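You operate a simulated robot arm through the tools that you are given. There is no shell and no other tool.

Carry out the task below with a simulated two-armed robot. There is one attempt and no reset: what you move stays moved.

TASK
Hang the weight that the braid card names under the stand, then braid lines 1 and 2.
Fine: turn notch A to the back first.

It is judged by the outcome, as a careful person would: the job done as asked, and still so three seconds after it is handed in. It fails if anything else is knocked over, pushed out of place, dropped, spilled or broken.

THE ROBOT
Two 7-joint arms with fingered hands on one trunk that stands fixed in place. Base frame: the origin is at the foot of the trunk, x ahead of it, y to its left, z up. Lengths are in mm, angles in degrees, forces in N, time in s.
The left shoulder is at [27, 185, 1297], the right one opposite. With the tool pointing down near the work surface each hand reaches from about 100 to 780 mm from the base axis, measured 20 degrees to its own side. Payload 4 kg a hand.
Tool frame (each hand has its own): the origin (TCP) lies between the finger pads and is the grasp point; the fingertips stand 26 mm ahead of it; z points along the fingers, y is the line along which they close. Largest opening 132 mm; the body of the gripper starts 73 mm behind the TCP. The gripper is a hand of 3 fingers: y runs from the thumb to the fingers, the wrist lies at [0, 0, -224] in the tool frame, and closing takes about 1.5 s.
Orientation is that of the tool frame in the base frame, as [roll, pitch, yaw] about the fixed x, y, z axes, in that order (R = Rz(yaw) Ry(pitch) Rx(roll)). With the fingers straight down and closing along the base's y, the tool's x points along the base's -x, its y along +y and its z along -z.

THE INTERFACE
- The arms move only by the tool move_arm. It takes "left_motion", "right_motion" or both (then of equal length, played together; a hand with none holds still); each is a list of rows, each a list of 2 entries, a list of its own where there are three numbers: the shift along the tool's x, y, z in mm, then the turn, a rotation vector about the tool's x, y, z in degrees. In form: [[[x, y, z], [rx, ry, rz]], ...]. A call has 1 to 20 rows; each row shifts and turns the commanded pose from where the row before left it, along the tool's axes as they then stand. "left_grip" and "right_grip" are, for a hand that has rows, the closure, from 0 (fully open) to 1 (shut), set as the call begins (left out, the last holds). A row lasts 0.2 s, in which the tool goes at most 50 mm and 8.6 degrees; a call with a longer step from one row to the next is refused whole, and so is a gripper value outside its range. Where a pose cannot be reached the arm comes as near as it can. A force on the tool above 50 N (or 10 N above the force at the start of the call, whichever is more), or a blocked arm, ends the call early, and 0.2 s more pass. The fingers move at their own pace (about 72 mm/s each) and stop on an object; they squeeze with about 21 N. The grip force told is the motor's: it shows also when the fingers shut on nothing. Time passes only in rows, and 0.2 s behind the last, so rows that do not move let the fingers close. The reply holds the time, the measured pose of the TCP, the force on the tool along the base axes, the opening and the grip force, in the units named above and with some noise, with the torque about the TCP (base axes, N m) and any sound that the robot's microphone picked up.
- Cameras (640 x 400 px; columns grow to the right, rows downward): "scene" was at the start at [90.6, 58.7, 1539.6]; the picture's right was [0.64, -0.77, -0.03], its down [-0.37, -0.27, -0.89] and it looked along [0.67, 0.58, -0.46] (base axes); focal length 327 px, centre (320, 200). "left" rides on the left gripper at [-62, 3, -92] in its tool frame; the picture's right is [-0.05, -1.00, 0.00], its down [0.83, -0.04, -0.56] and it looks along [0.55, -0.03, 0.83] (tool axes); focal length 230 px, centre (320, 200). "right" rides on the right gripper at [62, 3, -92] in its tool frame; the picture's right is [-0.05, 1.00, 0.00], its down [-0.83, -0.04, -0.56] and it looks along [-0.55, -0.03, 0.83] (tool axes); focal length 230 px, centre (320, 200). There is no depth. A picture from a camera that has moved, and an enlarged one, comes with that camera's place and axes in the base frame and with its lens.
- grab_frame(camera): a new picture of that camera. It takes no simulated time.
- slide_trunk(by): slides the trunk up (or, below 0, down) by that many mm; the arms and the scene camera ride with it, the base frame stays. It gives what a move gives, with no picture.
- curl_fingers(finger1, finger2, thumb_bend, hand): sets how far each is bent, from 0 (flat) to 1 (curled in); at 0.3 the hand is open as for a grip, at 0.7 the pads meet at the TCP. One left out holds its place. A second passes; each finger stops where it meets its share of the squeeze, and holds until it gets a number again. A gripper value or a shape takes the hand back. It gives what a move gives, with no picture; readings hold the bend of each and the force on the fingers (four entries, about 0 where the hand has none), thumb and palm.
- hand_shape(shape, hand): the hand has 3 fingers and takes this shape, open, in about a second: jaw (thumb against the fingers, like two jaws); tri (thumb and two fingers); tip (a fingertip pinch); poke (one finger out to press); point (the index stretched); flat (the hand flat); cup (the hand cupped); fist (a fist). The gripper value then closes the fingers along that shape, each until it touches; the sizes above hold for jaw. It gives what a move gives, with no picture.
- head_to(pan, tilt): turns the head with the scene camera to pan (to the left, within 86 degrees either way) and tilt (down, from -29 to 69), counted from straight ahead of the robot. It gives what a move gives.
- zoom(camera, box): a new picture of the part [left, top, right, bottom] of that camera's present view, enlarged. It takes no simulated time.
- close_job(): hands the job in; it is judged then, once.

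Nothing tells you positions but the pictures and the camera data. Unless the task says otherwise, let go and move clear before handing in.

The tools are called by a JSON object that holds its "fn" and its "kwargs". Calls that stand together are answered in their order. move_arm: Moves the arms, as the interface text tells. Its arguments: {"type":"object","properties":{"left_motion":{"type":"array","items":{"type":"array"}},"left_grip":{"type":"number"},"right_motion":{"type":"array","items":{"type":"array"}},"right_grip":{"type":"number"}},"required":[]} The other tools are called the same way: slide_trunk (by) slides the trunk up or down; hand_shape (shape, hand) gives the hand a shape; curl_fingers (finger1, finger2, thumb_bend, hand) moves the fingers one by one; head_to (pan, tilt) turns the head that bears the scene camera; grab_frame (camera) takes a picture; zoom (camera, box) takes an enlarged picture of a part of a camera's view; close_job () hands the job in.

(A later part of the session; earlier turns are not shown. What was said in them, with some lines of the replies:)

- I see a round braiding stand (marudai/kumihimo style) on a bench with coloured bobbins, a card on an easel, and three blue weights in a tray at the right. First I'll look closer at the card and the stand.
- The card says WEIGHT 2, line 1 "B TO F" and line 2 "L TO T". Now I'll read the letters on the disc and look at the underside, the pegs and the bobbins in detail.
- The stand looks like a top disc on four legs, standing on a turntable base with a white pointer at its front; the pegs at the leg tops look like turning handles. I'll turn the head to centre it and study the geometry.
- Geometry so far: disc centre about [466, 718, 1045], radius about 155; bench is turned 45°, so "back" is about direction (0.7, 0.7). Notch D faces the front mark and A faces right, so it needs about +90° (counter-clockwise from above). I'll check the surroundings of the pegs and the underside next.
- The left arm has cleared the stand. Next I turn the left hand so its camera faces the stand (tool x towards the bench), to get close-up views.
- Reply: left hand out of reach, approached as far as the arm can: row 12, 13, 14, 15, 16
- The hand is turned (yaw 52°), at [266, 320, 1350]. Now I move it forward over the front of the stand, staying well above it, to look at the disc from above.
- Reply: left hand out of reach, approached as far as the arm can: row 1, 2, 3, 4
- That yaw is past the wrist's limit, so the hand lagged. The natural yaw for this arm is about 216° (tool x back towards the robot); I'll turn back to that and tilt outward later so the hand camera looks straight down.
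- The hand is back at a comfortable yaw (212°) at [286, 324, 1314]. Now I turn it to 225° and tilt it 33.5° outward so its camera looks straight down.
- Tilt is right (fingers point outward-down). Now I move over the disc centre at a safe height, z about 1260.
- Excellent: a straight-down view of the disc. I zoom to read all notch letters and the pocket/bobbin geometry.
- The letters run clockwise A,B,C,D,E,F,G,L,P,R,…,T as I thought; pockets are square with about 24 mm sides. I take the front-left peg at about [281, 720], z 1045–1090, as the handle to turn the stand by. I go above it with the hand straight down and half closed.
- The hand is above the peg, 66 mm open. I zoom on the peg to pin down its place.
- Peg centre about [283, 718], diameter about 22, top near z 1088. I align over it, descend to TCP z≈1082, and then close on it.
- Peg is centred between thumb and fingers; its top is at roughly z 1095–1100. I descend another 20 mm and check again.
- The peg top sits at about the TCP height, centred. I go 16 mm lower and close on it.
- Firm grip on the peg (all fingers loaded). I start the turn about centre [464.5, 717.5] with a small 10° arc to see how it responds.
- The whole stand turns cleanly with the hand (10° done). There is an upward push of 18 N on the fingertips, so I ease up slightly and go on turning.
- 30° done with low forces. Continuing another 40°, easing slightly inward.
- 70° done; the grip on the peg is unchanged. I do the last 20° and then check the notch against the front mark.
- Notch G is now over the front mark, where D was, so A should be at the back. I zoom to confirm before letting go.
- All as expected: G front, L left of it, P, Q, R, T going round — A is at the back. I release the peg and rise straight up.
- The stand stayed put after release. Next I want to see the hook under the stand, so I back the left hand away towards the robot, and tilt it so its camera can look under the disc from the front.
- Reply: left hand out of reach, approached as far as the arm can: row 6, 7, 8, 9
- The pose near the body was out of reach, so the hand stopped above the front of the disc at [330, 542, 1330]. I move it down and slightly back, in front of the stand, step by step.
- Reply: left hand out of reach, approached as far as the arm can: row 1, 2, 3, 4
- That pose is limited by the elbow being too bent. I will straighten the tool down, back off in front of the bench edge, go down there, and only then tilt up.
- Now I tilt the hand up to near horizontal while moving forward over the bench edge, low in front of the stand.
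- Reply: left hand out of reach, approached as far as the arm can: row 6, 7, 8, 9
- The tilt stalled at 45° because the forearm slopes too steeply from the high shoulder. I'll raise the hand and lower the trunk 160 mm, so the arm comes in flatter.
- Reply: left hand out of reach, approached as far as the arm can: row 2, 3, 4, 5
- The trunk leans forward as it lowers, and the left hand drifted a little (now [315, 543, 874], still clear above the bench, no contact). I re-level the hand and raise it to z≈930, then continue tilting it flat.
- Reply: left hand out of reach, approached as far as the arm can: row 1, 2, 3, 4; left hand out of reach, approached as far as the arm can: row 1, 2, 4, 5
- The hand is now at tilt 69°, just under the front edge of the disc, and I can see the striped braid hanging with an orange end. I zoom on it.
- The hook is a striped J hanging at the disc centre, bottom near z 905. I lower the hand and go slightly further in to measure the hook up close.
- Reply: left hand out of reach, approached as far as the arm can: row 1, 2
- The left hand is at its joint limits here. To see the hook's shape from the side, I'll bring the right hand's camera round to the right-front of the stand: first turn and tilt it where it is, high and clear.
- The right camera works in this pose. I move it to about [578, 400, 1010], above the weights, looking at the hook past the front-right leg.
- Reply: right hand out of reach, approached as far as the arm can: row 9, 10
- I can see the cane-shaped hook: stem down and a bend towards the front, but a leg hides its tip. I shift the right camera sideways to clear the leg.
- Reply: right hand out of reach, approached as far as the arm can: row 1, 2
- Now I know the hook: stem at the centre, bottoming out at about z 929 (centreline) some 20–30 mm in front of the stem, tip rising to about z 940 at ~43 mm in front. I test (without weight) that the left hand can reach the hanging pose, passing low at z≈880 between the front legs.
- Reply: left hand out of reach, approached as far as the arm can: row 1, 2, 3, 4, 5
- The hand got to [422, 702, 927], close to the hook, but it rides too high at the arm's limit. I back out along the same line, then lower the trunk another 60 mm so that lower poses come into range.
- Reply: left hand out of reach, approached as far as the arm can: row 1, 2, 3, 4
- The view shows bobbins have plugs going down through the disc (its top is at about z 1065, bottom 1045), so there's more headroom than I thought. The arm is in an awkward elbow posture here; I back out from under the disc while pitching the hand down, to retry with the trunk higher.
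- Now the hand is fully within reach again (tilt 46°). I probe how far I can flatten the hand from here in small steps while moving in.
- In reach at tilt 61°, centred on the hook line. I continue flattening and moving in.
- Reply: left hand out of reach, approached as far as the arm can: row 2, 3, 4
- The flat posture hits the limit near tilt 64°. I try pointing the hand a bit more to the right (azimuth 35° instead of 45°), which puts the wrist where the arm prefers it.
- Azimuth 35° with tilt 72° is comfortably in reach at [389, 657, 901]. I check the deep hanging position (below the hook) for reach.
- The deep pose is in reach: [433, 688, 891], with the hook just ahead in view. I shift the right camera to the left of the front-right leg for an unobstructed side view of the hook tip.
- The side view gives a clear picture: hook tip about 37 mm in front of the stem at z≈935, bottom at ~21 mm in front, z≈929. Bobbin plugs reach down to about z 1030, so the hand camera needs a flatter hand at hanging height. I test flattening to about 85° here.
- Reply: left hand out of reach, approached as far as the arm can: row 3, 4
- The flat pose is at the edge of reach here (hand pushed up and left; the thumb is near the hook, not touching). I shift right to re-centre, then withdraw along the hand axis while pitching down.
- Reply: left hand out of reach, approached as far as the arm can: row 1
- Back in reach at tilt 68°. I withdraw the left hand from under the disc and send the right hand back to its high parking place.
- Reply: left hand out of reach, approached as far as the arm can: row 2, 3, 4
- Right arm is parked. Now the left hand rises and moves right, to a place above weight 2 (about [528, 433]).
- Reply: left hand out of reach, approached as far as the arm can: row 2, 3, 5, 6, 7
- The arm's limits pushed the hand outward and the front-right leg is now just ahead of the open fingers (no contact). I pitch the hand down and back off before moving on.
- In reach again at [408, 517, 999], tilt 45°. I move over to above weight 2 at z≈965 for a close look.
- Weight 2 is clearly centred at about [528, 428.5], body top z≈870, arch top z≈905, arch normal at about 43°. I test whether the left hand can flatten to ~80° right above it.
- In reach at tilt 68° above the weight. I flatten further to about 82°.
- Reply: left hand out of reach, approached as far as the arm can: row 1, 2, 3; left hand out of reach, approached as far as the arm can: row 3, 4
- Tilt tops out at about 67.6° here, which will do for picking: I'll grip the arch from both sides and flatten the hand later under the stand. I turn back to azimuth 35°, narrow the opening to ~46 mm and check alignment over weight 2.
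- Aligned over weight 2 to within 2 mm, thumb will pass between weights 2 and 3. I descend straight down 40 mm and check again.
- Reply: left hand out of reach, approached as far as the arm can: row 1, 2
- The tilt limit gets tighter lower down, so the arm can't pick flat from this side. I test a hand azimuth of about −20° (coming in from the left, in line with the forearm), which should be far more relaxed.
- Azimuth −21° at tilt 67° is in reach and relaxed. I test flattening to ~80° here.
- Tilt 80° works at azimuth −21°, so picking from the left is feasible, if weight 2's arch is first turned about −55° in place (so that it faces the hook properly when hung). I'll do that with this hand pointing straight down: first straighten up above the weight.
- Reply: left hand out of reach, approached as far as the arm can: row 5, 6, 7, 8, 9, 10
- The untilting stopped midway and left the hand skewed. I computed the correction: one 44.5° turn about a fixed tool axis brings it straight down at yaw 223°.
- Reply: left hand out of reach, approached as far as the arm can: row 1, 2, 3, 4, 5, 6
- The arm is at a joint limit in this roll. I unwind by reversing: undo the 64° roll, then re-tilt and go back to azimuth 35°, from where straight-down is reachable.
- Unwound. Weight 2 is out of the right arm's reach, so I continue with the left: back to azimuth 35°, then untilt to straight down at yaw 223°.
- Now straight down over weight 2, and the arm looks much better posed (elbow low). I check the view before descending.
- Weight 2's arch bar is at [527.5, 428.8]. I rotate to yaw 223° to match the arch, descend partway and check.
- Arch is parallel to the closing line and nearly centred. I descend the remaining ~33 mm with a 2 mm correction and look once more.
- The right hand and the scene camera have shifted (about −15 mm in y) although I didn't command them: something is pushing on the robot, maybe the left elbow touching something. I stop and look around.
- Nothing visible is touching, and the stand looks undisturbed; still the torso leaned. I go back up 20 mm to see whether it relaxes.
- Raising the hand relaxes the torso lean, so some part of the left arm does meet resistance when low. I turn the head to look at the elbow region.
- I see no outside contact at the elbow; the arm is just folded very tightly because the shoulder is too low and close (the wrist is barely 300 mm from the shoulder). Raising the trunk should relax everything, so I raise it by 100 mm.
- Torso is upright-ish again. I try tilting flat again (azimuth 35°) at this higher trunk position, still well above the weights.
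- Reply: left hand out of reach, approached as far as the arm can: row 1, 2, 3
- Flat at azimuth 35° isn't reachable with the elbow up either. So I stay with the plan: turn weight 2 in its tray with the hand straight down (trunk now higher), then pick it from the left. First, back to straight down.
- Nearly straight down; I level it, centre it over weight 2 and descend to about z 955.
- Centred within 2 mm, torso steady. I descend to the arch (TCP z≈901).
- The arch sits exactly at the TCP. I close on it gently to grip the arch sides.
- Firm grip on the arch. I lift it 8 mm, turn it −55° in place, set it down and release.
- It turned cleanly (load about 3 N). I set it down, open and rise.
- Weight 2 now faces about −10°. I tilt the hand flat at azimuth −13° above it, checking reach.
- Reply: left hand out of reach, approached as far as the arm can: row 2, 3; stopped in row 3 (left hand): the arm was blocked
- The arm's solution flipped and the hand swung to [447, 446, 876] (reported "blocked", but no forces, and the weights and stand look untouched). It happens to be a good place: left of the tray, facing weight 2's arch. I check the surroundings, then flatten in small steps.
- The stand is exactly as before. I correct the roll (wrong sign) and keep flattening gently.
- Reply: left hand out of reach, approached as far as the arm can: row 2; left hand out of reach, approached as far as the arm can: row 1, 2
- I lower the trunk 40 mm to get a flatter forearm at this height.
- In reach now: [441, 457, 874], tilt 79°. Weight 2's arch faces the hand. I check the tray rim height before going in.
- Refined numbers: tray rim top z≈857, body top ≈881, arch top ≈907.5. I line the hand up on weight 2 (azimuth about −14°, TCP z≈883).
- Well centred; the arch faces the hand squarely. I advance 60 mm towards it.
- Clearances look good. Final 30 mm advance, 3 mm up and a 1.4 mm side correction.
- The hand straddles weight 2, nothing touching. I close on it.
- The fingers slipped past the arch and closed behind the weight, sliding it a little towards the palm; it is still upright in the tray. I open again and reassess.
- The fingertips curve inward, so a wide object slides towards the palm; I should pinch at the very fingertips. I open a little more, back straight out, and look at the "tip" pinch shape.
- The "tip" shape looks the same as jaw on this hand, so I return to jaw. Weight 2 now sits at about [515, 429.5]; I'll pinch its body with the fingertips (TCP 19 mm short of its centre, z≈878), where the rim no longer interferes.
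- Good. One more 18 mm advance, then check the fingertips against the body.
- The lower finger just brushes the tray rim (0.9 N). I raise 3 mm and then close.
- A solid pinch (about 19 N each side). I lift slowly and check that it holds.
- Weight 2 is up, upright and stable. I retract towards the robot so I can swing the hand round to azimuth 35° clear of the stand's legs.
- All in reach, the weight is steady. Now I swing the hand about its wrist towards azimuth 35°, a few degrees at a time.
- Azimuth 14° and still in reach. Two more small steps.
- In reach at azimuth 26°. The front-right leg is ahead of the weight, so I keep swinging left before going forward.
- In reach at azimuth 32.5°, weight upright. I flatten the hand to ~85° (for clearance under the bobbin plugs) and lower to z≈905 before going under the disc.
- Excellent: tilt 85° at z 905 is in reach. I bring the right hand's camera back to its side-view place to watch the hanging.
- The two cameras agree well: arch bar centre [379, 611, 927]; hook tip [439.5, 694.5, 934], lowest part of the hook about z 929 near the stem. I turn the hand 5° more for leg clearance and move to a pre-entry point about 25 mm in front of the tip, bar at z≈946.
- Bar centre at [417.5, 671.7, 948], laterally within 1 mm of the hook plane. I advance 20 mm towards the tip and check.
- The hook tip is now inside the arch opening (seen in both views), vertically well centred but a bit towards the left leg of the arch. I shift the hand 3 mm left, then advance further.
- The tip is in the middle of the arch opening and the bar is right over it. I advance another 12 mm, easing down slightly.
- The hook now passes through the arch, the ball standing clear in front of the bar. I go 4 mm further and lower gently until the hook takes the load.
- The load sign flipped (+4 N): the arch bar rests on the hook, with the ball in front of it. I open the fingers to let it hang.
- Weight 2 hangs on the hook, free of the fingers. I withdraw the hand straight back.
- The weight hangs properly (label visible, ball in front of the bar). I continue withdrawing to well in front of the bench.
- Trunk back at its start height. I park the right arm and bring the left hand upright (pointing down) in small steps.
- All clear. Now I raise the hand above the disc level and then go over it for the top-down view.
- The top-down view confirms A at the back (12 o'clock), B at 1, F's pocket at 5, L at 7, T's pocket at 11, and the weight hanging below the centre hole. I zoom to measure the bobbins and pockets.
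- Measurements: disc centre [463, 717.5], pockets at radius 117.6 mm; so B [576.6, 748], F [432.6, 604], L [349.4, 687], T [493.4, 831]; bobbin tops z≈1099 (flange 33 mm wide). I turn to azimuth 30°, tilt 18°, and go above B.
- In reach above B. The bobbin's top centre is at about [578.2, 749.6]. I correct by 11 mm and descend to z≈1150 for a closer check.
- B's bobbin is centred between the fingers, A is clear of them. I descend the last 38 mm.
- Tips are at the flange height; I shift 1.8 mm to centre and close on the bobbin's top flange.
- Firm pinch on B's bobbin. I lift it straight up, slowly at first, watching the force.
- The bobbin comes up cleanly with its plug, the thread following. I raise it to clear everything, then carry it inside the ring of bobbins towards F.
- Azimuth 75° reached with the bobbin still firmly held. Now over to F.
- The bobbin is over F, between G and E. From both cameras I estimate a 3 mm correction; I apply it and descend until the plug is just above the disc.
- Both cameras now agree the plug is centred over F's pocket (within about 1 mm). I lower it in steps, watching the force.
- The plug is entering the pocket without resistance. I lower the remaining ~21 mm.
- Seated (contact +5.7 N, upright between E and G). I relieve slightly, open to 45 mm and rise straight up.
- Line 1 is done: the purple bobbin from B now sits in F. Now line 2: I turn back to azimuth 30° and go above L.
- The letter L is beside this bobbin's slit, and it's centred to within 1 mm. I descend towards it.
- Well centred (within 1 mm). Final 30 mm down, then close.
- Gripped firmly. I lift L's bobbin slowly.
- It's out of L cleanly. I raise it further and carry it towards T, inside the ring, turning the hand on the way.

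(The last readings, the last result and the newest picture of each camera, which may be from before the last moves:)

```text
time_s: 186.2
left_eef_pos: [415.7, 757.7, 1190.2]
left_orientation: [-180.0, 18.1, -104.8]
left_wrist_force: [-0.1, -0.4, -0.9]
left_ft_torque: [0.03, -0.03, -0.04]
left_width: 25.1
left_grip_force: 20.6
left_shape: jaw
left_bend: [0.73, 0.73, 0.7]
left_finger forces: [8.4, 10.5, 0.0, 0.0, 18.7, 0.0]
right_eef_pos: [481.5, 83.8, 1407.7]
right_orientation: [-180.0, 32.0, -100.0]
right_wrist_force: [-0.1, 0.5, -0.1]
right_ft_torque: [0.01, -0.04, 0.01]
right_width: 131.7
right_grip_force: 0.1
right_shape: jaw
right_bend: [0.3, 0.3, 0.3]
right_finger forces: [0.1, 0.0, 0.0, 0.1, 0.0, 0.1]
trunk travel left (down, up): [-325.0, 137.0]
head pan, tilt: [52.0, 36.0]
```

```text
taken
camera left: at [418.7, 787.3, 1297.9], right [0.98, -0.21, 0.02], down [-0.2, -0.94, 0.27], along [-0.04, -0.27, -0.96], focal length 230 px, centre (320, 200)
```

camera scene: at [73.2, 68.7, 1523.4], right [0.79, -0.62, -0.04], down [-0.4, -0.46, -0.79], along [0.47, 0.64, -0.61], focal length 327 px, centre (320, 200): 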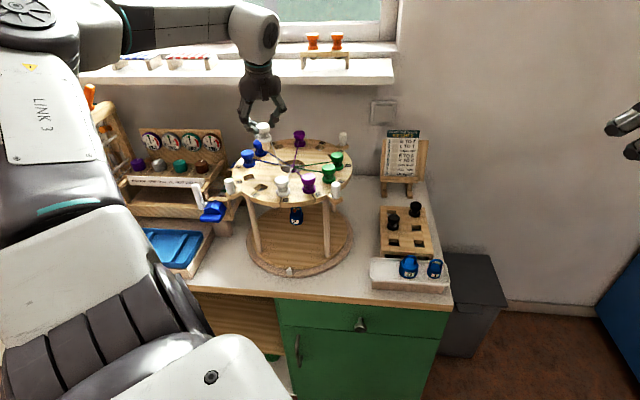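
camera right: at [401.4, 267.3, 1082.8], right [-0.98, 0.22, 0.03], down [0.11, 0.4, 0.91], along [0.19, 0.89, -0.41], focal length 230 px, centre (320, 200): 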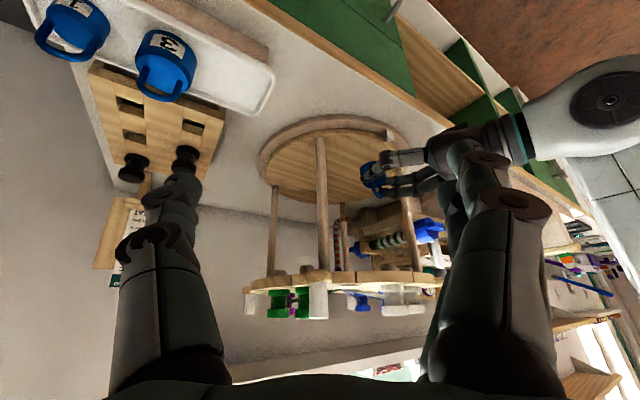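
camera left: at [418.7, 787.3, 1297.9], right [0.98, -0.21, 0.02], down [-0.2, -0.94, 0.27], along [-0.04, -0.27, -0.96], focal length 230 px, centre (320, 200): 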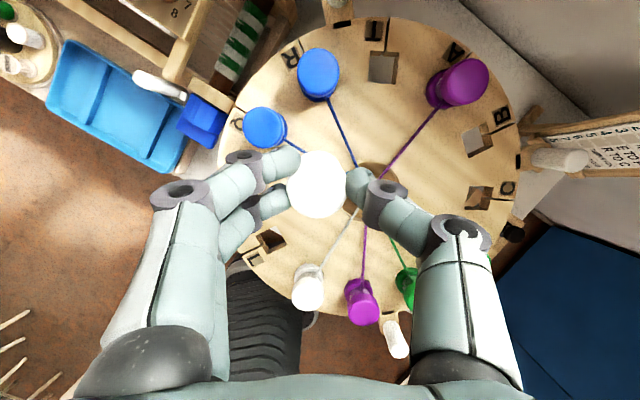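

T's empty pocket is visible between R (blue) and A (purple). I move over it, checking reach.

{"fn": "move_arm", "kwargs": {"left_motion": [[[-20.4, -14.5, 6.7], [0, 0, 0]], [[-20.4, -14.5, 6.7], [0, 0, 0]]]}}

{"fn": "move_arm", "kwargs": {"left_motion": [[[-20.4, -14.5, 6.7], [0, 0, 0]], [[-20.4, -14.5, 6.7], [0, 0, 0]]]}}

{"fn": "grab_frame", "kwargs": {"camera": "left"}}

{"fn": "zoom", "kwargs": {"camera": "scene", "box": [220, 80, 360, 190]}}

```text
time_s: 186.8
left_eef_pos: [455.5, 793.0, 1189.5]
left_orientation: [180.0, 18.1, -104.8]
left_wrist_force: [0.0, -0.1, -0.4]
left_ft_torque: [0.0, 0.0, 0.03]
left_width: 24.7
left_grip_force: 21.3
left_shape: jaw
left_bend: [0.73, 0.73, 0.7]
left_finger forces: [8.4, 10.6, 0.1, 0.1, 18.8, 0.0]
right_eef_pos: [482.9, 86.2, 1406.8]
right_orientation: [179.9, 31.9, -100.1]
right_wrist_force: [0.1, 0.0, -0.5]
right_ft_torque: [0.01, 0.0, -0.03]
right_width: 132.1
right_grip_force: 0.0
right_shape: jaw
right_bend: [0.3, 0.3, 0.3]
right_finger forces: [0.0, 0.0, 0.0, 0.0, 0.0, 0.0]
trunk travel left (down, up): [-325.0, 137.0]
head pan, tilt: [52.0, 36.0]
```

```text
time_s: 187.4
left_eef_pos: [496.3, 826.8, 1189.5]
left_orientation: [179.9, 18.1, -105.1]
left_wrist_force: [-0.2, 0.5, -0.2]
left_ft_torque: [0.02, 0.06, -0.05]
left_width: 24.6
left_grip_force: 21.1
left_shape: jaw
left_bend: [0.73, 0.73, 0.7]
left_finger forces: [8.6, 10.5, 0.0, 0.0, 18.8, 0.0]
right_eef_pos: [483.3, 85.5, 1406.0]
right_orientation: [179.7, 31.9, -100.1]
right_wrist_force: [0.8, 0.5, -0.3]
right_ft_torque: [0.02, 0.03, 0.04]
right_width: 131.7
right_grip_force: 0.0
right_shape: jaw
right_bend: [0.3, 0.3, 0.3]
right_finger forces: [0.0, 0.1, 0.0, 0.0, 0.0, 0.1]
trunk travel left (down, up): [-325.0, 137.0]
head pan, tilt: [52.0, 36.0]
```

```text
taken
camera left: at [498.8, 856.3, 1296.2], right [0.98, -0.21, 0.02], down [-0.21, -0.94, 0.27], along [-0.04, -0.27, -0.96], focal length 230 px, centre (320, 200)
```

left: 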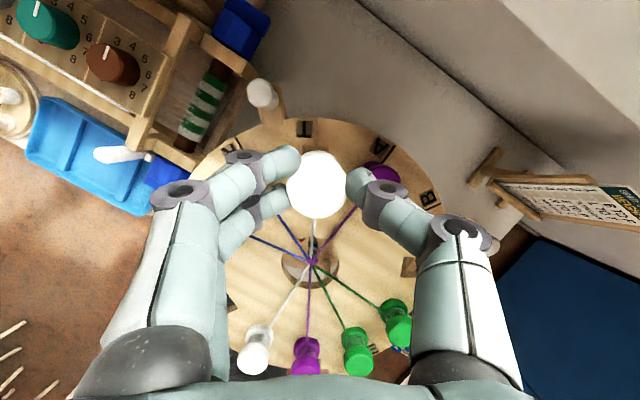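

```text
3.64 times, centred on (290, 135) of scene
camera zoom: at [75.7, 69.7, 1523.2], right [0.79, -0.62, -0.04], down [-0.4, -0.46, -0.79], along [0.47, 0.64, -0.61], focal length 1189 px, centre (429, 436)
```

zoom: 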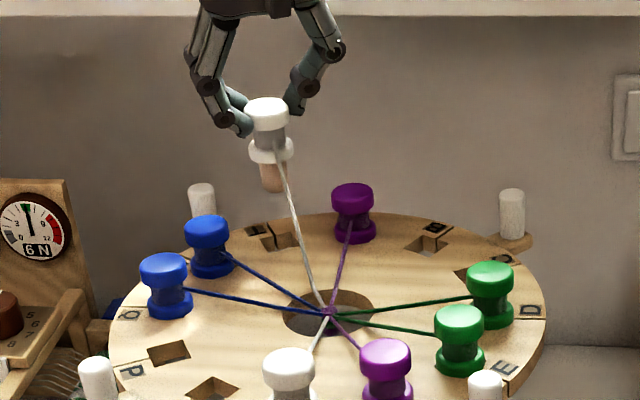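

{"fn": "zoom", "kwargs": {"camera": "left", "box": [200, 80, 440, 260]}}

{"fn": "zoom", "kwargs": {"camera": "scene", "box": [250, 95, 330, 160]}}

```text
2.22 times, centred on (320, 170) of left
camera zoom: at [498.8, 856.3, 1296.2], right [0.98, -0.21, 0.02], down [-0.21, -0.94, 0.27], along [-0.04, -0.27, -0.96], focal length 511 px, centre (320, 267)
```

zoom: 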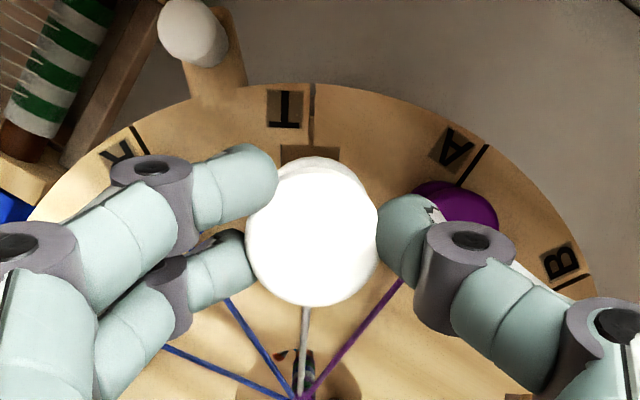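

```text
6.15 times, centred on (290, 128) of scene
camera zoom: at [75.7, 69.7, 1523.2], right [0.79, -0.62, -0.04], down [-0.4, -0.46, -0.79], along [0.47, 0.64, -0.61], focal length 2013 px, centre (505, 646)
```

zoom: 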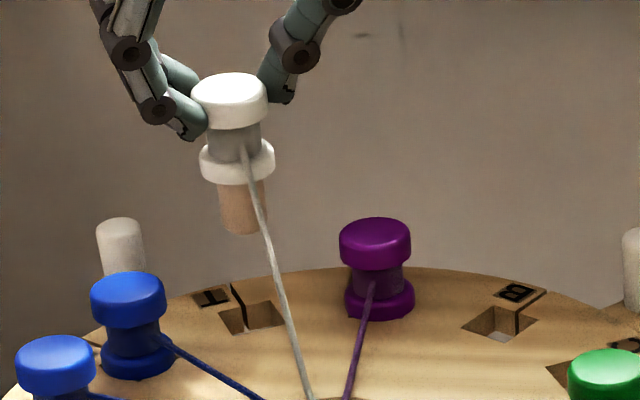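

In reach above T. The cameras suggest a 2 mm correction outward; I apply it and lower until the plug is just above the disc.

{"fn": "move_arm", "kwargs": {"left_motion": [[[3.3, 0.3, 11.9], [0, 0, 0]], [[3.3, 0.3, 11.9], [0, 0, 0]], [[3.3, 0.3, 11.9], [0, 0, 0]], [[0, 0, 0], [0, 0, 0]]]}}

{"fn": "zoom", "kwargs": {"camera": "left", "box": [200, 80, 440, 260]}}

{"fn": "zoom", "kwargs": {"camera": "scene", "box": [250, 100, 330, 165]}}

```text
time_s: 188.4
left_eef_pos: [493.0, 824.9, 1155.1]
left_orientation: [-179.9, 18.1, -105.0]
left_wrist_force: [0.7, -0.4, -0.7]
left_ft_torque: [-0.05, 0.0, 0.0]
left_width: 24.8
left_grip_force: 21.2
left_shape: jaw
left_bend: [0.73, 0.73, 0.7]
left_finger forces: [8.5, 10.6, 0.0, 0.0, 18.6, 0.1]
right_eef_pos: [481.4, 83.5, 1407.5]
right_orientation: [180.0, 32.0, -100.0]
right_wrist_force: [0.5, -0.8, 0.1]
right_ft_torque: [0.02, 0.02, -0.01]
right_width: 131.8
right_grip_force: 0.0
right_shape: jaw
right_bend: [0.3, 0.3, 0.3]
right_finger forces: [0.0, 0.1, 0.1, 0.0, 0.0, 0.1]
trunk travel left (down, up): [-325.0, 137.0]
head pan, tilt: [52.0, 36.0]
```

```text
2.22 times, centred on (320, 170) of left
camera zoom: at [495.6, 855.6, 1261.6], right [0.98, -0.21, 0.02], down [-0.21, -0.94, 0.27], along [-0.04, -0.27, -0.96], focal length 511 px, centre (320, 267)
```

zoom: 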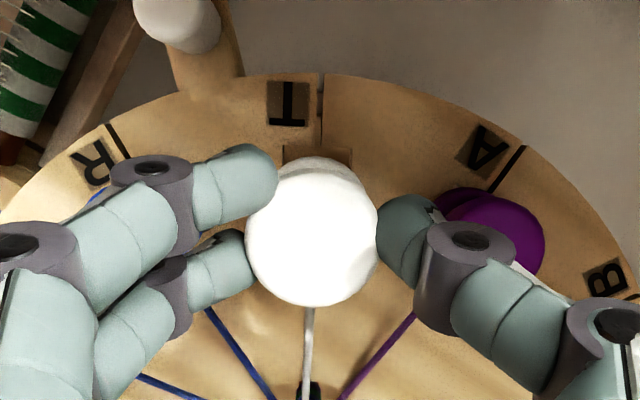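

```text
6.15 times, centred on (290, 132) of scene
camera zoom: at [72.9, 69.0, 1523.5], right [0.79, -0.62, -0.04], down [-0.4, -0.46, -0.79], along [0.47, 0.64, -0.61], focal length 2013 px, centre (505, 615)
```

zoom: 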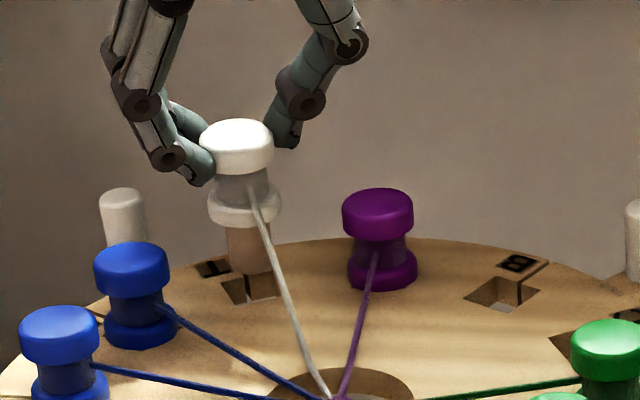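

Both cameras agree it needs to go about 4.8 mm further back; I shift accordingly and let it settle.

{"fn": "move_arm", "kwargs": {"left_motion": [[[-2.1, -1, 0.7], [0, 0, 0]], [[-2.1, -1, 0.7], [0, 0, 0]], [[0, 0, 0], [0, 0, 0]], [[0, 0, 0], [0, 0, 0]]]}}

{"fn": "zoom", "kwargs": {"camera": "left", "box": [200, 80, 440, 260]}}

{"fn": "zoom", "kwargs": {"camera": "scene", "box": [260, 110, 310, 160]}}

```text
time_s: 189.4
left_eef_pos: [495.3, 831.3, 1153.8]
left_orientation: [-180.0, 18.1, -104.9]
left_wrist_force: [0.4, 0.1, -1.4]
left_ft_torque: [-0.02, 0.04, -0.02]
left_width: 24.7
left_grip_force: 20.8
left_shape: jaw
left_bend: [0.73, 0.73, 0.7]
left_finger forces: [8.5, 10.7, 0.1, 0.1, 18.6, 0.0]
right_eef_pos: [479.9, 84.3, 1407.6]
right_orientation: [-179.9, 32.0, -99.9]
right_wrist_force: [-0.2, -0.3, 0.0]
right_ft_torque: [0.0, -0.01, -0.02]
right_width: 131.6
right_grip_force: 0.1
right_shape: jaw
right_bend: [0.3, 0.3, 0.3]
right_finger forces: [0.0, 0.0, 0.0, 0.0, 0.0, 0.0]
trunk travel left (down, up): [-325.0, 137.0]
head pan, tilt: [52.0, 36.0]
```

```text
2.22 times, centred on (320, 170) of left
camera zoom: at [498.2, 861.2, 1261.1], right [0.98, -0.21, 0.02], down [-0.21, -0.94, 0.27], along [-0.04, -0.27, -0.96], focal length 511 px, centre (320, 267)
```

zoom: 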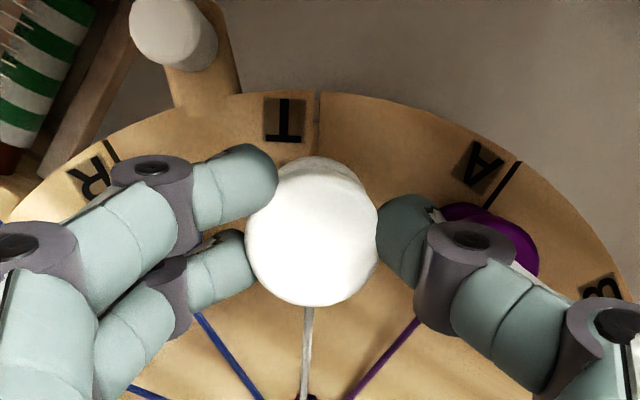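

```text
8.00 times, centred on (285, 135) of scene
camera zoom: at [72.7, 69.1, 1523.5], right [0.79, -0.62, -0.04], down [-0.4, -0.46, -0.79], along [0.47, 0.64, -0.61], focal length 2616 px, centre (600, 720)
```

zoom: 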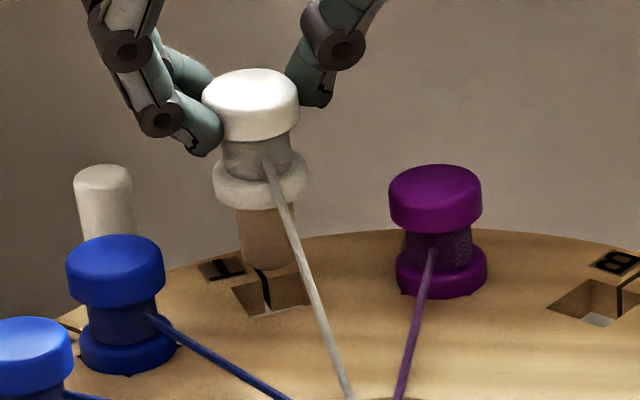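

Now the plug is centred over T's pocket in the scene view (under 1 mm off). I lower it in steps.

{"fn": "move_arm", "kwargs": {"left_motion": [[[3.1, 0, 9.3], [0, 0, 0]], [[3.1, 0, 9.3], [0, 0, 0]], [[0, 0, 0], [0, 0, 0]]]}}

{"fn": "zoom", "kwargs": {"camera": "scene", "box": [260, 110, 310, 160]}}

{"fn": "zoom", "kwargs": {"camera": "left", "box": [200, 80, 440, 260]}}

```text
time_s: 190.2
left_eef_pos: [494.8, 830.1, 1135.3]
left_orientation: [-179.9, 18.0, -104.9]
left_wrist_force: [0.4, 0.3, -0.4]
left_ft_torque: [-0.01, 0.01, 0.0]
left_width: 24.9
left_grip_force: 21.3
left_shape: jaw
left_bend: [0.73, 0.73, 0.7]
left_finger forces: [8.5, 10.6, 0.0, 0.1, 18.6, 0.0]
right_eef_pos: [479.8, 85.2, 1408.4]
right_orientation: [-180.0, 32.0, -100.0]
right_wrist_force: [-0.7, 0.5, 0.5]
right_ft_torque: [0.0, -0.01, 0.05]
right_width: 131.8
right_grip_force: 0.1
right_shape: jaw
right_bend: [0.3, 0.3, 0.3]
right_finger forces: [0.1, 0.0, 0.0, 0.0, 0.0, 0.0]
trunk travel left (down, up): [-325.0, 137.0]
head pan, tilt: [52.0, 36.0]
```

```text
8.00 times, centred on (285, 135) of scene
camera zoom: at [72.8, 68.9, 1523.5], right [0.79, -0.62, -0.04], down [-0.4, -0.46, -0.79], along [0.47, 0.64, -0.61], focal length 2616 px, centre (600, 720)
```

zoom: 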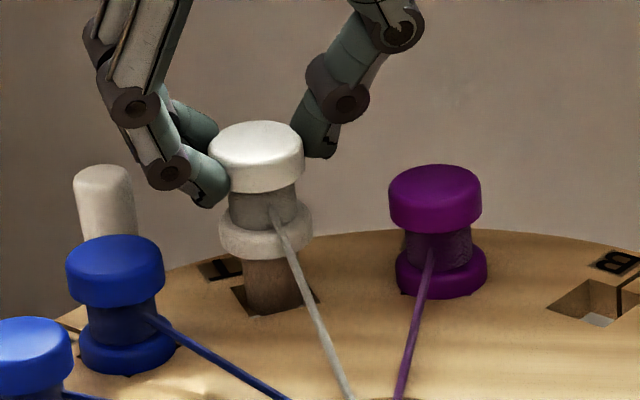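

```text
2.22 times, centred on (320, 170) of left
camera zoom: at [498.3, 861.8, 1241.1], right [0.98, -0.21, 0.02], down [-0.21, -0.94, 0.27], along [-0.04, -0.27, -0.96], focal length 511 px, centre (320, 267)
```

zoom: 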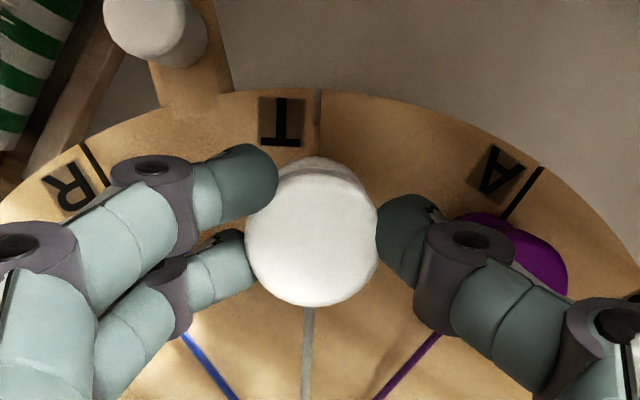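

{"fn": "move_arm", "kwargs": {"left_motion": [[[2.5, 0, 7.6], [0, 0, 0]], [[2.5, 0, 7.6], [0, 0, 0]], [[0, 0, 0], [0, 0, 0]]]}}

{"fn": "zoom", "kwargs": {"camera": "scene", "box": [260, 110, 310, 160]}}

```text
time_s: 191.0
left_eef_pos: [497.2, 830.8, 1117.0]
left_orientation: [-180.0, 18.1, -104.9]
left_wrist_force: [-1.3, 0.9, -0.9]
left_ft_torque: [-0.01, -0.01, -0.03]
left_width: 24.6
left_grip_force: 20.8
left_shape: jaw
left_bend: [0.73, 0.73, 0.7]
left_finger forces: [8.5, 10.6, 0.0, 0.1, 18.6, 0.0]
right_eef_pos: [480.3, 85.4, 1408.0]
right_orientation: [180.0, 32.1, -100.0]
right_wrist_force: [0.2, -0.1, -0.1]
right_ft_torque: [0.02, 0.01, 0.02]
right_width: 132.2
right_grip_force: 0.0
right_shape: jaw
right_bend: [0.3, 0.3, 0.3]
right_finger forces: [0.0, 0.0, 0.0, 0.0, 0.0, 0.0]
trunk travel left (down, up): [-325.0, 137.0]
head pan, tilt: [52.0, 36.0]
```

```text
8.00 times, centred on (285, 135) of scene
camera zoom: at [72.7, 69.0, 1523.5], right [0.79, -0.62, -0.04], down [-0.4, -0.46, -0.79], along [0.47, 0.64, -0.61], focal length 2616 px, centre (600, 720)
```

zoom: 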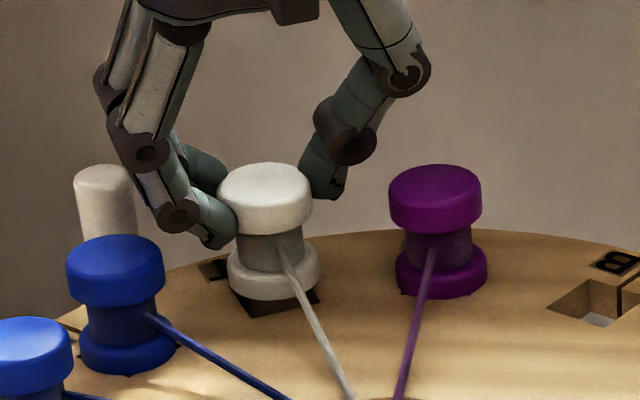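

{"fn": "move_arm", "kwargs": {"left_motion": [[[0.9, 0, 2.9], [0, 0, 0]], [[0.6, 0, 1.9], [0, 0, 0]], [[0, 0, 0], [0, 0, 0]]]}}

{"fn": "zoom", "kwargs": {"camera": "scene", "box": [260, 110, 310, 160]}}

```text
time_s: 191.8
left_eef_pos: [495.5, 831.3, 1112.9]
left_orientation: [-179.9, 18.1, -104.9]
left_wrist_force: [0.3, -0.2, -0.3]
left_ft_torque: [0.03, -0.02, 0.0]
left_width: 24.8
left_grip_force: 20.8
left_shape: jaw
left_bend: [0.73, 0.73, 0.7]
left_finger forces: [8.5, 10.6, 0.0, 0.0, 18.7, 0.0]
right_eef_pos: [481.1, 84.9, 1407.5]
right_orientation: [-180.0, 32.1, -100.1]
right_wrist_force: [0.6, -0.4, 0.1]
right_ft_torque: [-0.07, 0.01, -0.02]
right_width: 132.0
right_grip_force: 0.0
right_shape: jaw
right_bend: [0.3, 0.3, 0.3]
right_finger forces: [0.0, 0.0, 0.0, 0.0, 0.0, 0.0]
trunk travel left (down, up): [-325.0, 137.0]
head pan, tilt: [52.0, 36.0]
```

```text
8.00 times, centred on (285, 135) of scene
camera zoom: at [72.8, 69.1, 1523.4], right [0.79, -0.62, -0.04], down [-0.4, -0.46, -0.79], along [0.47, 0.64, -0.61], focal length 2616 px, centre (600, 720)
```

zoom: 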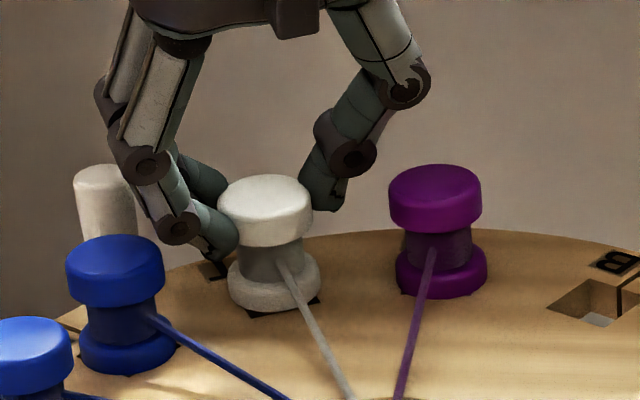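

{"fn": "move_arm", "kwargs": {"left_motion": [[[0.5, 0, 1.5], [0, 0, 0]], [[0, 0, 0], [0, 0, 0]]]}}

{"fn": "zoom", "kwargs": {"camera": "scene", "box": [260, 110, 310, 160]}}

```text
time_s: 192.4
left_eef_pos: [496.1, 831.2, 1112.5]
left_orientation: [-179.9, 18.2, -104.9]
left_wrist_force: [0.6, 0.4, -0.6]
left_ft_torque: [0.0, -0.01, 0.01]
left_width: 24.6
left_grip_force: 20.9
left_shape: jaw
left_bend: [0.73, 0.73, 0.7]
left_finger forces: [8.7, 10.7, 0.0, 0.1, 18.6, 0.1]
right_eef_pos: [480.9, 84.2, 1408.3]
right_orientation: [179.9, 32.0, -99.9]
right_wrist_force: [0.2, 0.5, -0.2]
right_ft_torque: [0.0, 0.0, 0.01]
right_width: 131.9
right_grip_force: 0.1
right_shape: jaw
right_bend: [0.3, 0.3, 0.3]
right_finger forces: [0.0, 0.0, 0.0, 0.0, 0.0, 0.0]
trunk travel left (down, up): [-325.0, 137.0]
head pan, tilt: [52.0, 36.0]
```

```text
8.00 times, centred on (285, 135) of scene
camera zoom: at [72.8, 69.0, 1523.5], right [0.79, -0.62, -0.04], down [-0.4, -0.46, -0.79], along [0.47, 0.64, -0.61], focal length 2616 px, centre (600, 720)
```

zoom: 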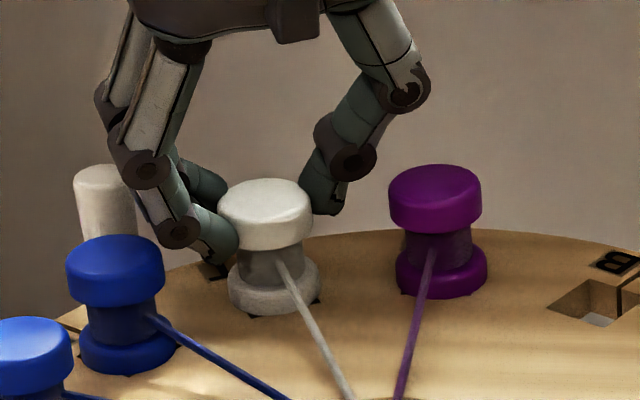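

{"fn": "move_arm", "kwargs": {"left_motion": [[[0.5, 0, 1.5], [0, 0, 0]], [[0.3, 0, 1], [0, 0, 0]]]}}

{"fn": "zoom", "kwargs": {"camera": "scene", "box": [260, 110, 310, 160]}}

```text
time_s: 193.0
left_eef_pos: [495.5, 831.1, 1109.9]
left_orientation: [-179.8, 18.2, -104.9]
left_wrist_force: [0.0, 3.0, 6.7]
left_ft_torque: [0.08, 0.07, 0.0]
left_width: 25.0
left_grip_force: 21.0
left_shape: jaw
left_bend: [0.73, 0.73, 0.7]
left_finger forces: [10.4, 11.8, 0.0, 0.0, 20.2, 0.0]
right_eef_pos: [479.9, 83.5, 1407.9]
right_orientation: [-180.0, 32.0, -100.0]
right_wrist_force: [0.4, -0.6, 0.4]
right_ft_torque: [0.01, -0.03, -0.02]
right_width: 132.1
right_grip_force: 0.0
right_shape: jaw
right_bend: [0.3, 0.3, 0.3]
right_finger forces: [0.1, 0.0, 0.0, 0.0, 0.1, 0.0]
trunk travel left (down, up): [-325.0, 137.0]
head pan, tilt: [52.0, 36.0]
```

```text
8.00 times, centred on (285, 135) of scene
camera zoom: at [72.0, 68.3, 1523.6], right [0.79, -0.62, -0.04], down [-0.4, -0.46, -0.79], along [0.47, 0.64, -0.61], focal length 2616 px, centre (600, 720)
```

zoom: 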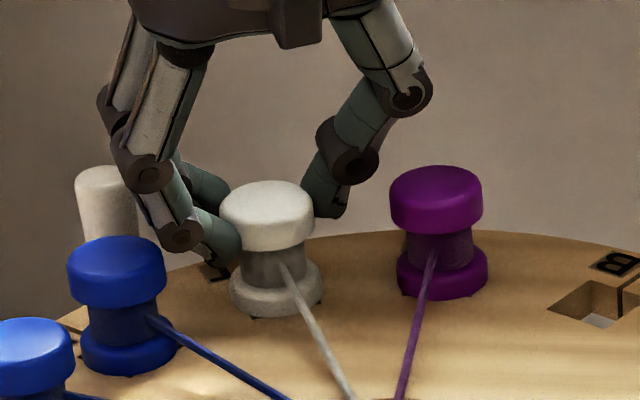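

Seated (+6.7 N). I relieve slightly, open and rise.

{"fn": "move_arm", "kwargs": {"left_motion": [[[-0.3, 0, -0.8], [0, 0, 0]], [[0, 0, 0], [0, 0, 0]], [[0, 0, 0], [0, 0, 0]], [[0, 0, 0], [0, 0, 0]]], "left_grip": 0.66}}

{"fn": "zoom", "kwargs": {"camera": "left", "box": [200, 80, 440, 260]}}

{"fn": "zoom", "kwargs": {"camera": "scene", "box": [250, 100, 330, 165]}}

```text
time_s: 194.0
left_eef_pos: [495.5, 831.5, 1108.8]
left_orientation: [179.9, 18.0, -104.9]
left_wrist_force: [0.5, 0.2, 1.0]
left_ft_torque: [-0.02, 0.0, 0.02]
left_width: 43.8
left_grip_force: 0.1
left_shape: jaw
left_bend: [0.74, 0.74, 0.7]
left_finger forces: [0.1, 1.2, 0.1, 0.0, 0.0, 0.0]
right_eef_pos: [480.0, 85.2, 1408.6]
right_orientation: [180.0, 31.9, -100.1]
right_wrist_force: [1.6, 0.3, -0.1]
right_ft_torque: [-0.01, 0.0, -0.03]
right_width: 131.6
right_grip_force: 0.1
right_shape: jaw
right_bend: [0.3, 0.3, 0.3]
right_finger forces: [0.0, 0.0, 0.1, 0.1, 0.1, 0.0]
trunk travel left (down, up): [-325.0, 137.0]
head pan, tilt: [52.0, 36.0]
```

```text
2.22 times, centred on (320, 170) of left
camera zoom: at [498.5, 861.0, 1216.1], right [0.98, -0.21, 0.02], down [-0.21, -0.94, 0.27], along [-0.04, -0.27, -0.96], focal length 511 px, centre (320, 267)
```

zoom: 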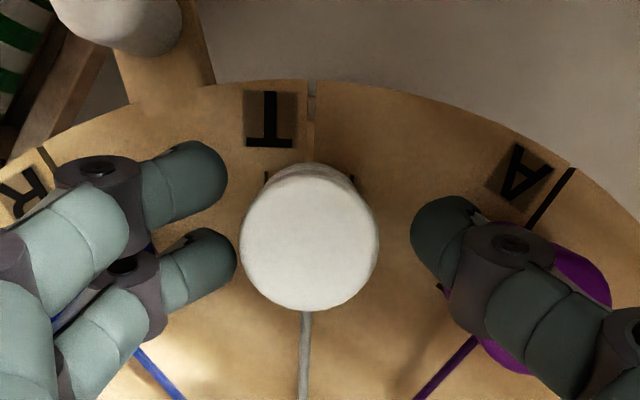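

```text
6.15 times, centred on (290, 132) of scene
camera zoom: at [73.0, 68.9, 1523.4], right [0.79, -0.62, -0.04], down [-0.4, -0.46, -0.79], along [0.47, 0.64, -0.61], focal length 2013 px, centre (505, 615)
```

zoom: 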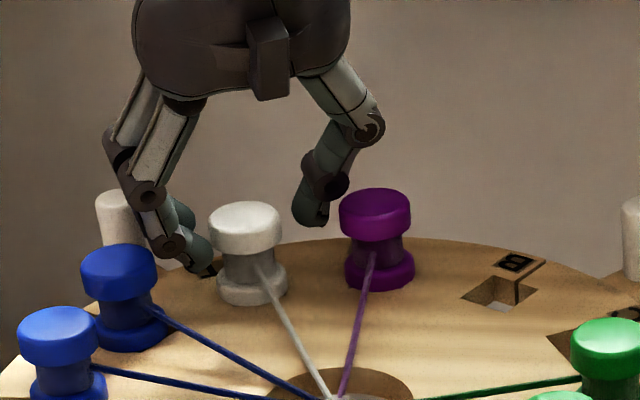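

Released and free. The lower finger lightly touches something on its outer side (1.2 N), so I rise slowly and straight up while watching.

{"fn": "move_arm", "kwargs": {"left_motion": [[[-0.9, 0, -2.9], [0, 0, 0]], [[-1.5, 0, -4.8], [0, 0, 0]]]}}

{"fn": "zoom", "kwargs": {"camera": "scene", "box": [230, 100, 330, 180]}}

```text
time_s: 194.6
left_eef_pos: [495.5, 832.4, 1117.5]
left_orientation: [-179.9, 18.1, -105.0]
left_wrist_force: [0.1, 0.8, -0.1]
left_ft_torque: [-0.02, 0.0, 0.01]
left_width: 44.4
left_grip_force: 0.1
left_shape: jaw
left_bend: [0.74, 0.74, 0.7]
left_finger forces: [0.0, 0.1, 0.0, 0.0, 0.1, 0.0]
right_eef_pos: [480.8, 85.2, 1407.2]
right_orientation: [-179.9, 32.0, -100.0]
right_wrist_force: [0.4, -0.7, 0.5]
right_ft_torque: [0.0, -0.01, 0.01]
right_width: 132.1
right_grip_force: 0.0
right_shape: jaw
right_bend: [0.3, 0.3, 0.3]
right_finger forces: [0.1, 0.0, 0.0, 0.0, 0.0, 0.0]
trunk travel left (down, up): [-325.0, 137.0]
head pan, tilt: [52.0, 36.0]
```

```text
5.00 times, centred on (280, 140) of scene
camera zoom: at [72.8, 68.8, 1523.5], right [0.79, -0.62, -0.04], down [-0.4, -0.46, -0.79], along [0.47, 0.64, -0.61], focal length 1635 px, centre (520, 500)
```

zoom: 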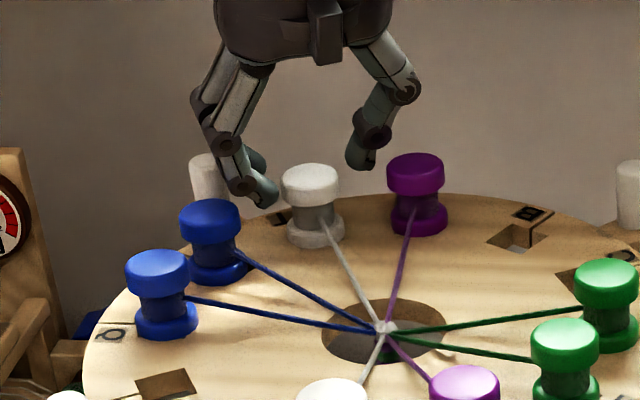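

Contact gone, all bobbins upright. I rise clear and take a top-down look to verify.

{"fn": "move_arm", "kwargs": {"left_motion": [[[-6.2, 0, -19], [0, 0, 0]], [[-6.2, 0, -19], [0, 0, 0]], [[-6.2, 0, -19], [0, 0, 0]], [[-6.2, 0, -19], [0, 0, 0]], [[20, 8, -10], [0, 0, 0]], [[20, 8, -10], [0, 0, 0]], [[20, 8, -10], [0, 0, 0]]]}}

{"fn": "grab_frame", "kwargs": {"camera": "left"}}

{"fn": "zoom", "kwargs": {"camera": "scene", "box": [210, 110, 370, 230]}}

```text
time_s: 196.2
left_eef_pos: [453.0, 771.1, 1208.6]
left_orientation: [-179.9, 18.2, -105.1]
left_wrist_force: [-0.2, 0.4, 0.1]
left_ft_torque: [0.0, 0.03, -0.02]
left_width: 44.6
left_grip_force: 0.1
left_shape: jaw
left_bend: [0.74, 0.74, 0.7]
left_finger forces: [0.0, 0.0, 0.0, 0.1, 0.0, 0.0]
right_eef_pos: [479.9, 82.8, 1408.2]
right_orientation: [-180.0, 32.0, -99.9]
right_wrist_force: [1.0, -0.3, 0.5]
right_ft_torque: [0.04, 0.03, 0.0]
right_width: 131.8
right_grip_force: 0.0
right_shape: jaw
right_bend: [0.3, 0.3, 0.3]
right_finger forces: [0.0, 0.0, 0.0, 0.1, 0.0, 0.0]
trunk travel left (down, up): [-325.0, 137.0]
head pan, tilt: [52.0, 36.0]
```

```text
taken
camera left: at [455.9, 800.3, 1315.9], right [0.98, -0.21, 0.02], down [-0.21, -0.94, 0.27], along [-0.04, -0.27, -0.96], focal length 230 px, centre (320, 200)
```

left: 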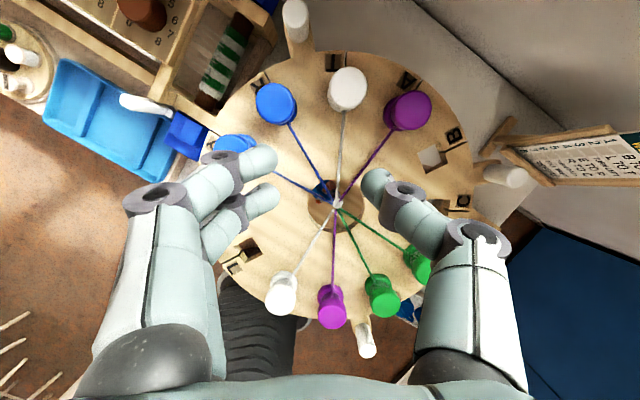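

```text
3.33 times, centred on (290, 170) of scene
camera zoom: at [72.0, 68.3, 1523.5], right [0.79, -0.62, -0.04], down [-0.4, -0.46, -0.79], along [0.47, 0.64, -0.61], focal length 1090 px, centre (420, 300)
```

zoom: 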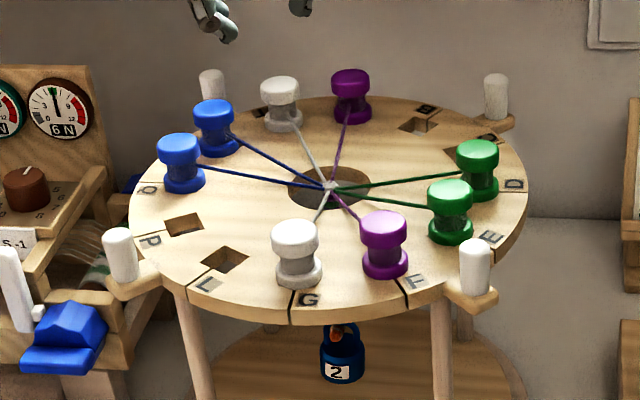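

Everything is in place: white at T, purple at F, B and L empty, weight 2 hanging, G at the front (so A at the back). I move the left arm up and away.

{"fn": "move_arm", "kwargs": {"left_motion": [[[-9.3, 0, -28.5], [0, 0, 0]], [[-9.3, 0, -28.5], [0, 0, 0]], [[-9.3, 0, -28.5], [0, 0, 0]], [[-9.3, 0, -28.5], [0, 0, 0]], [[-9.3, 0, -28.5], [0, 0, 0]], [[34, -2.8, -11.1], [0, 0, 0]], [[34, -2.8, -11.1], [0, 0, 0]], [[34, -2.8, -11.1], [0, 0, 0]], [[34, -2.8, -11.1], [0, 0, 0]], [[34, -2.8, -11.1], [0, 0, 0]], [[34, -2.8, -11.1], [0, 0, 0]], [[34, -2.8, -11.1], [0, 0, 0]]]}}

{"fn": "grab_frame", "kwargs": {"camera": "scene"}}

{"fn": "zoom", "kwargs": {"camera": "scene", "box": [220, 110, 380, 230]}}

{"fn": "zoom", "kwargs": {"camera": "scene", "box": [230, 190, 370, 290]}}

{"fn": "zoom", "kwargs": {"camera": "scene", "box": [350, 180, 470, 310]}}

```text
time_s: 198.8
left_eef_pos: [409.8, 524.1, 1356.5]
left_orientation: [-179.9, 18.1, -105.0]
left_wrist_force: [0.1, -0.2, -0.3]
left_ft_torque: [0.01, -0.02, 0.02]
left_width: 44.6
left_grip_force: 0.2
left_shape: jaw
left_bend: [0.74, 0.74, 0.7]
left_finger forces: [0.0, 0.1, 0.0, 0.1, 0.0, 0.0]
right_eef_pos: [481.0, 83.6, 1407.5]
right_orientation: [180.0, 32.0, -100.0]
right_wrist_force: [0.0, -0.1, 0.3]
right_ft_torque: [-0.04, -0.01, 0.0]
right_width: 132.1
right_grip_force: 0.1
right_shape: jaw
right_bend: [0.3, 0.3, 0.3]
right_finger forces: [0.1, 0.0, 0.0, 0.0, 0.1, 0.0]
trunk travel left (down, up): [-325.0, 137.0]
head pan, tilt: [52.0, 36.0]
```

```text
taken
camera scene: at [72.6, 67.6, 1523.5], right [0.79, -0.62, -0.04], down [-0.4, -0.46, -0.79], along [0.47, 0.64, -0.61], focal length 327 px, centre (320, 200)
```

scene: 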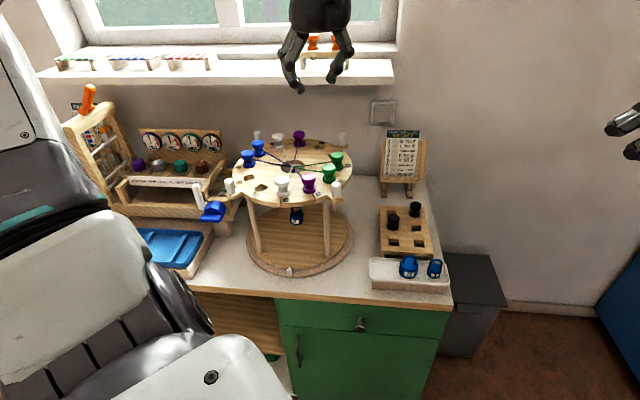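

```text
3.33 times, centred on (300, 170) of scene
camera zoom: at [72.6, 67.6, 1523.5], right [0.79, -0.62, -0.04], down [-0.4, -0.46, -0.79], along [0.47, 0.64, -0.61], focal length 1090 px, centre (387, 300)
```

zoom: 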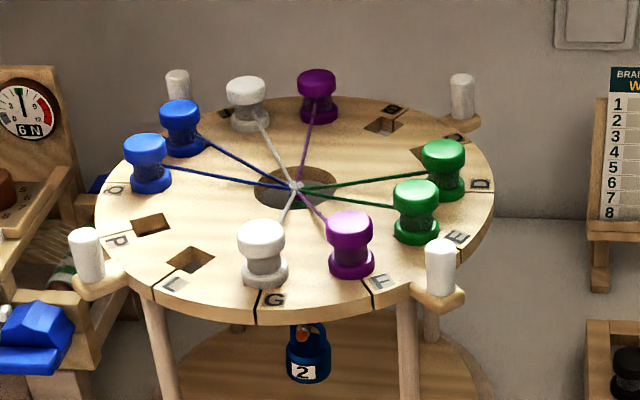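

```text
4.00 times, centred on (300, 240) of scene
camera zoom: at [72.6, 67.6, 1523.5], right [0.79, -0.62, -0.04], down [-0.4, -0.46, -0.79], along [0.47, 0.64, -0.61], focal length 1308 px, centre (400, 40)
```

zoom: 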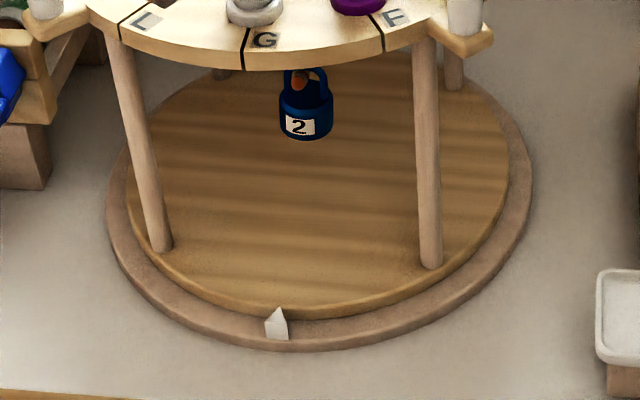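

```text
3.08 times, centred on (410, 245) of scene
camera zoom: at [72.6, 67.6, 1523.5], right [0.79, -0.62, -0.04], down [-0.4, -0.46, -0.79], along [0.47, 0.64, -0.61], focal length 1006 px, centre (43, 62)
```

zoom: 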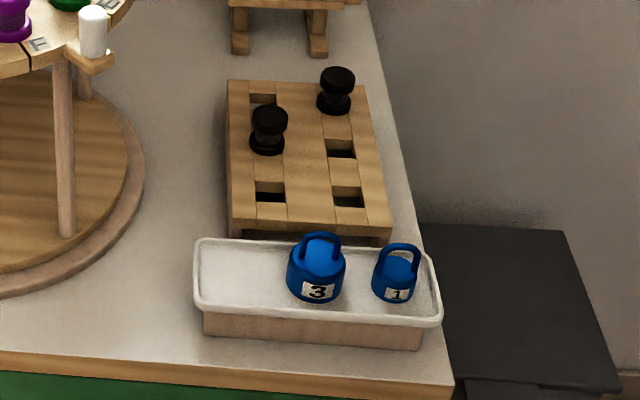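

All checks pass: weight 2 hangs under the stand, A is at the back (G over the front mark at 225°), line 1 (B→F) and line 2 (L→T) are done, both bobbins seated upright, the other weights, rack and loom untouched, and both hands empty and clear. I hand the job in.

{"fn": "close_job", "kwargs": {}}

```text
The job is handed in.
```

The job is handed in. I did all three parts in the order asked and confirmed each in the pictures before closing.

- **Stand:** turned a quarter turn so notch A is at the back. In the last picture notch G sat over the white front mark, which puts A at the back to within about a degree.
- **Weight:** the card named weight 2. It hangs by its handle from the hook under the stand, with the end of the hook in front of the handle.
- **Line 1, B to F:** the purple bobbin is seated in F, and B is empty.
- **Line 2, L to T:** the white bobbin is seated in T, and L is empty.

On the way, weight 2 took two tries to grip. I turned it in its tray, and on the first try it slid a centimetre or so in the tray without tipping. Weights 1 and 3, the bobbin rack and the loom looked unmoved in the final pictures. Both hands were empty and clear when I closed the job.
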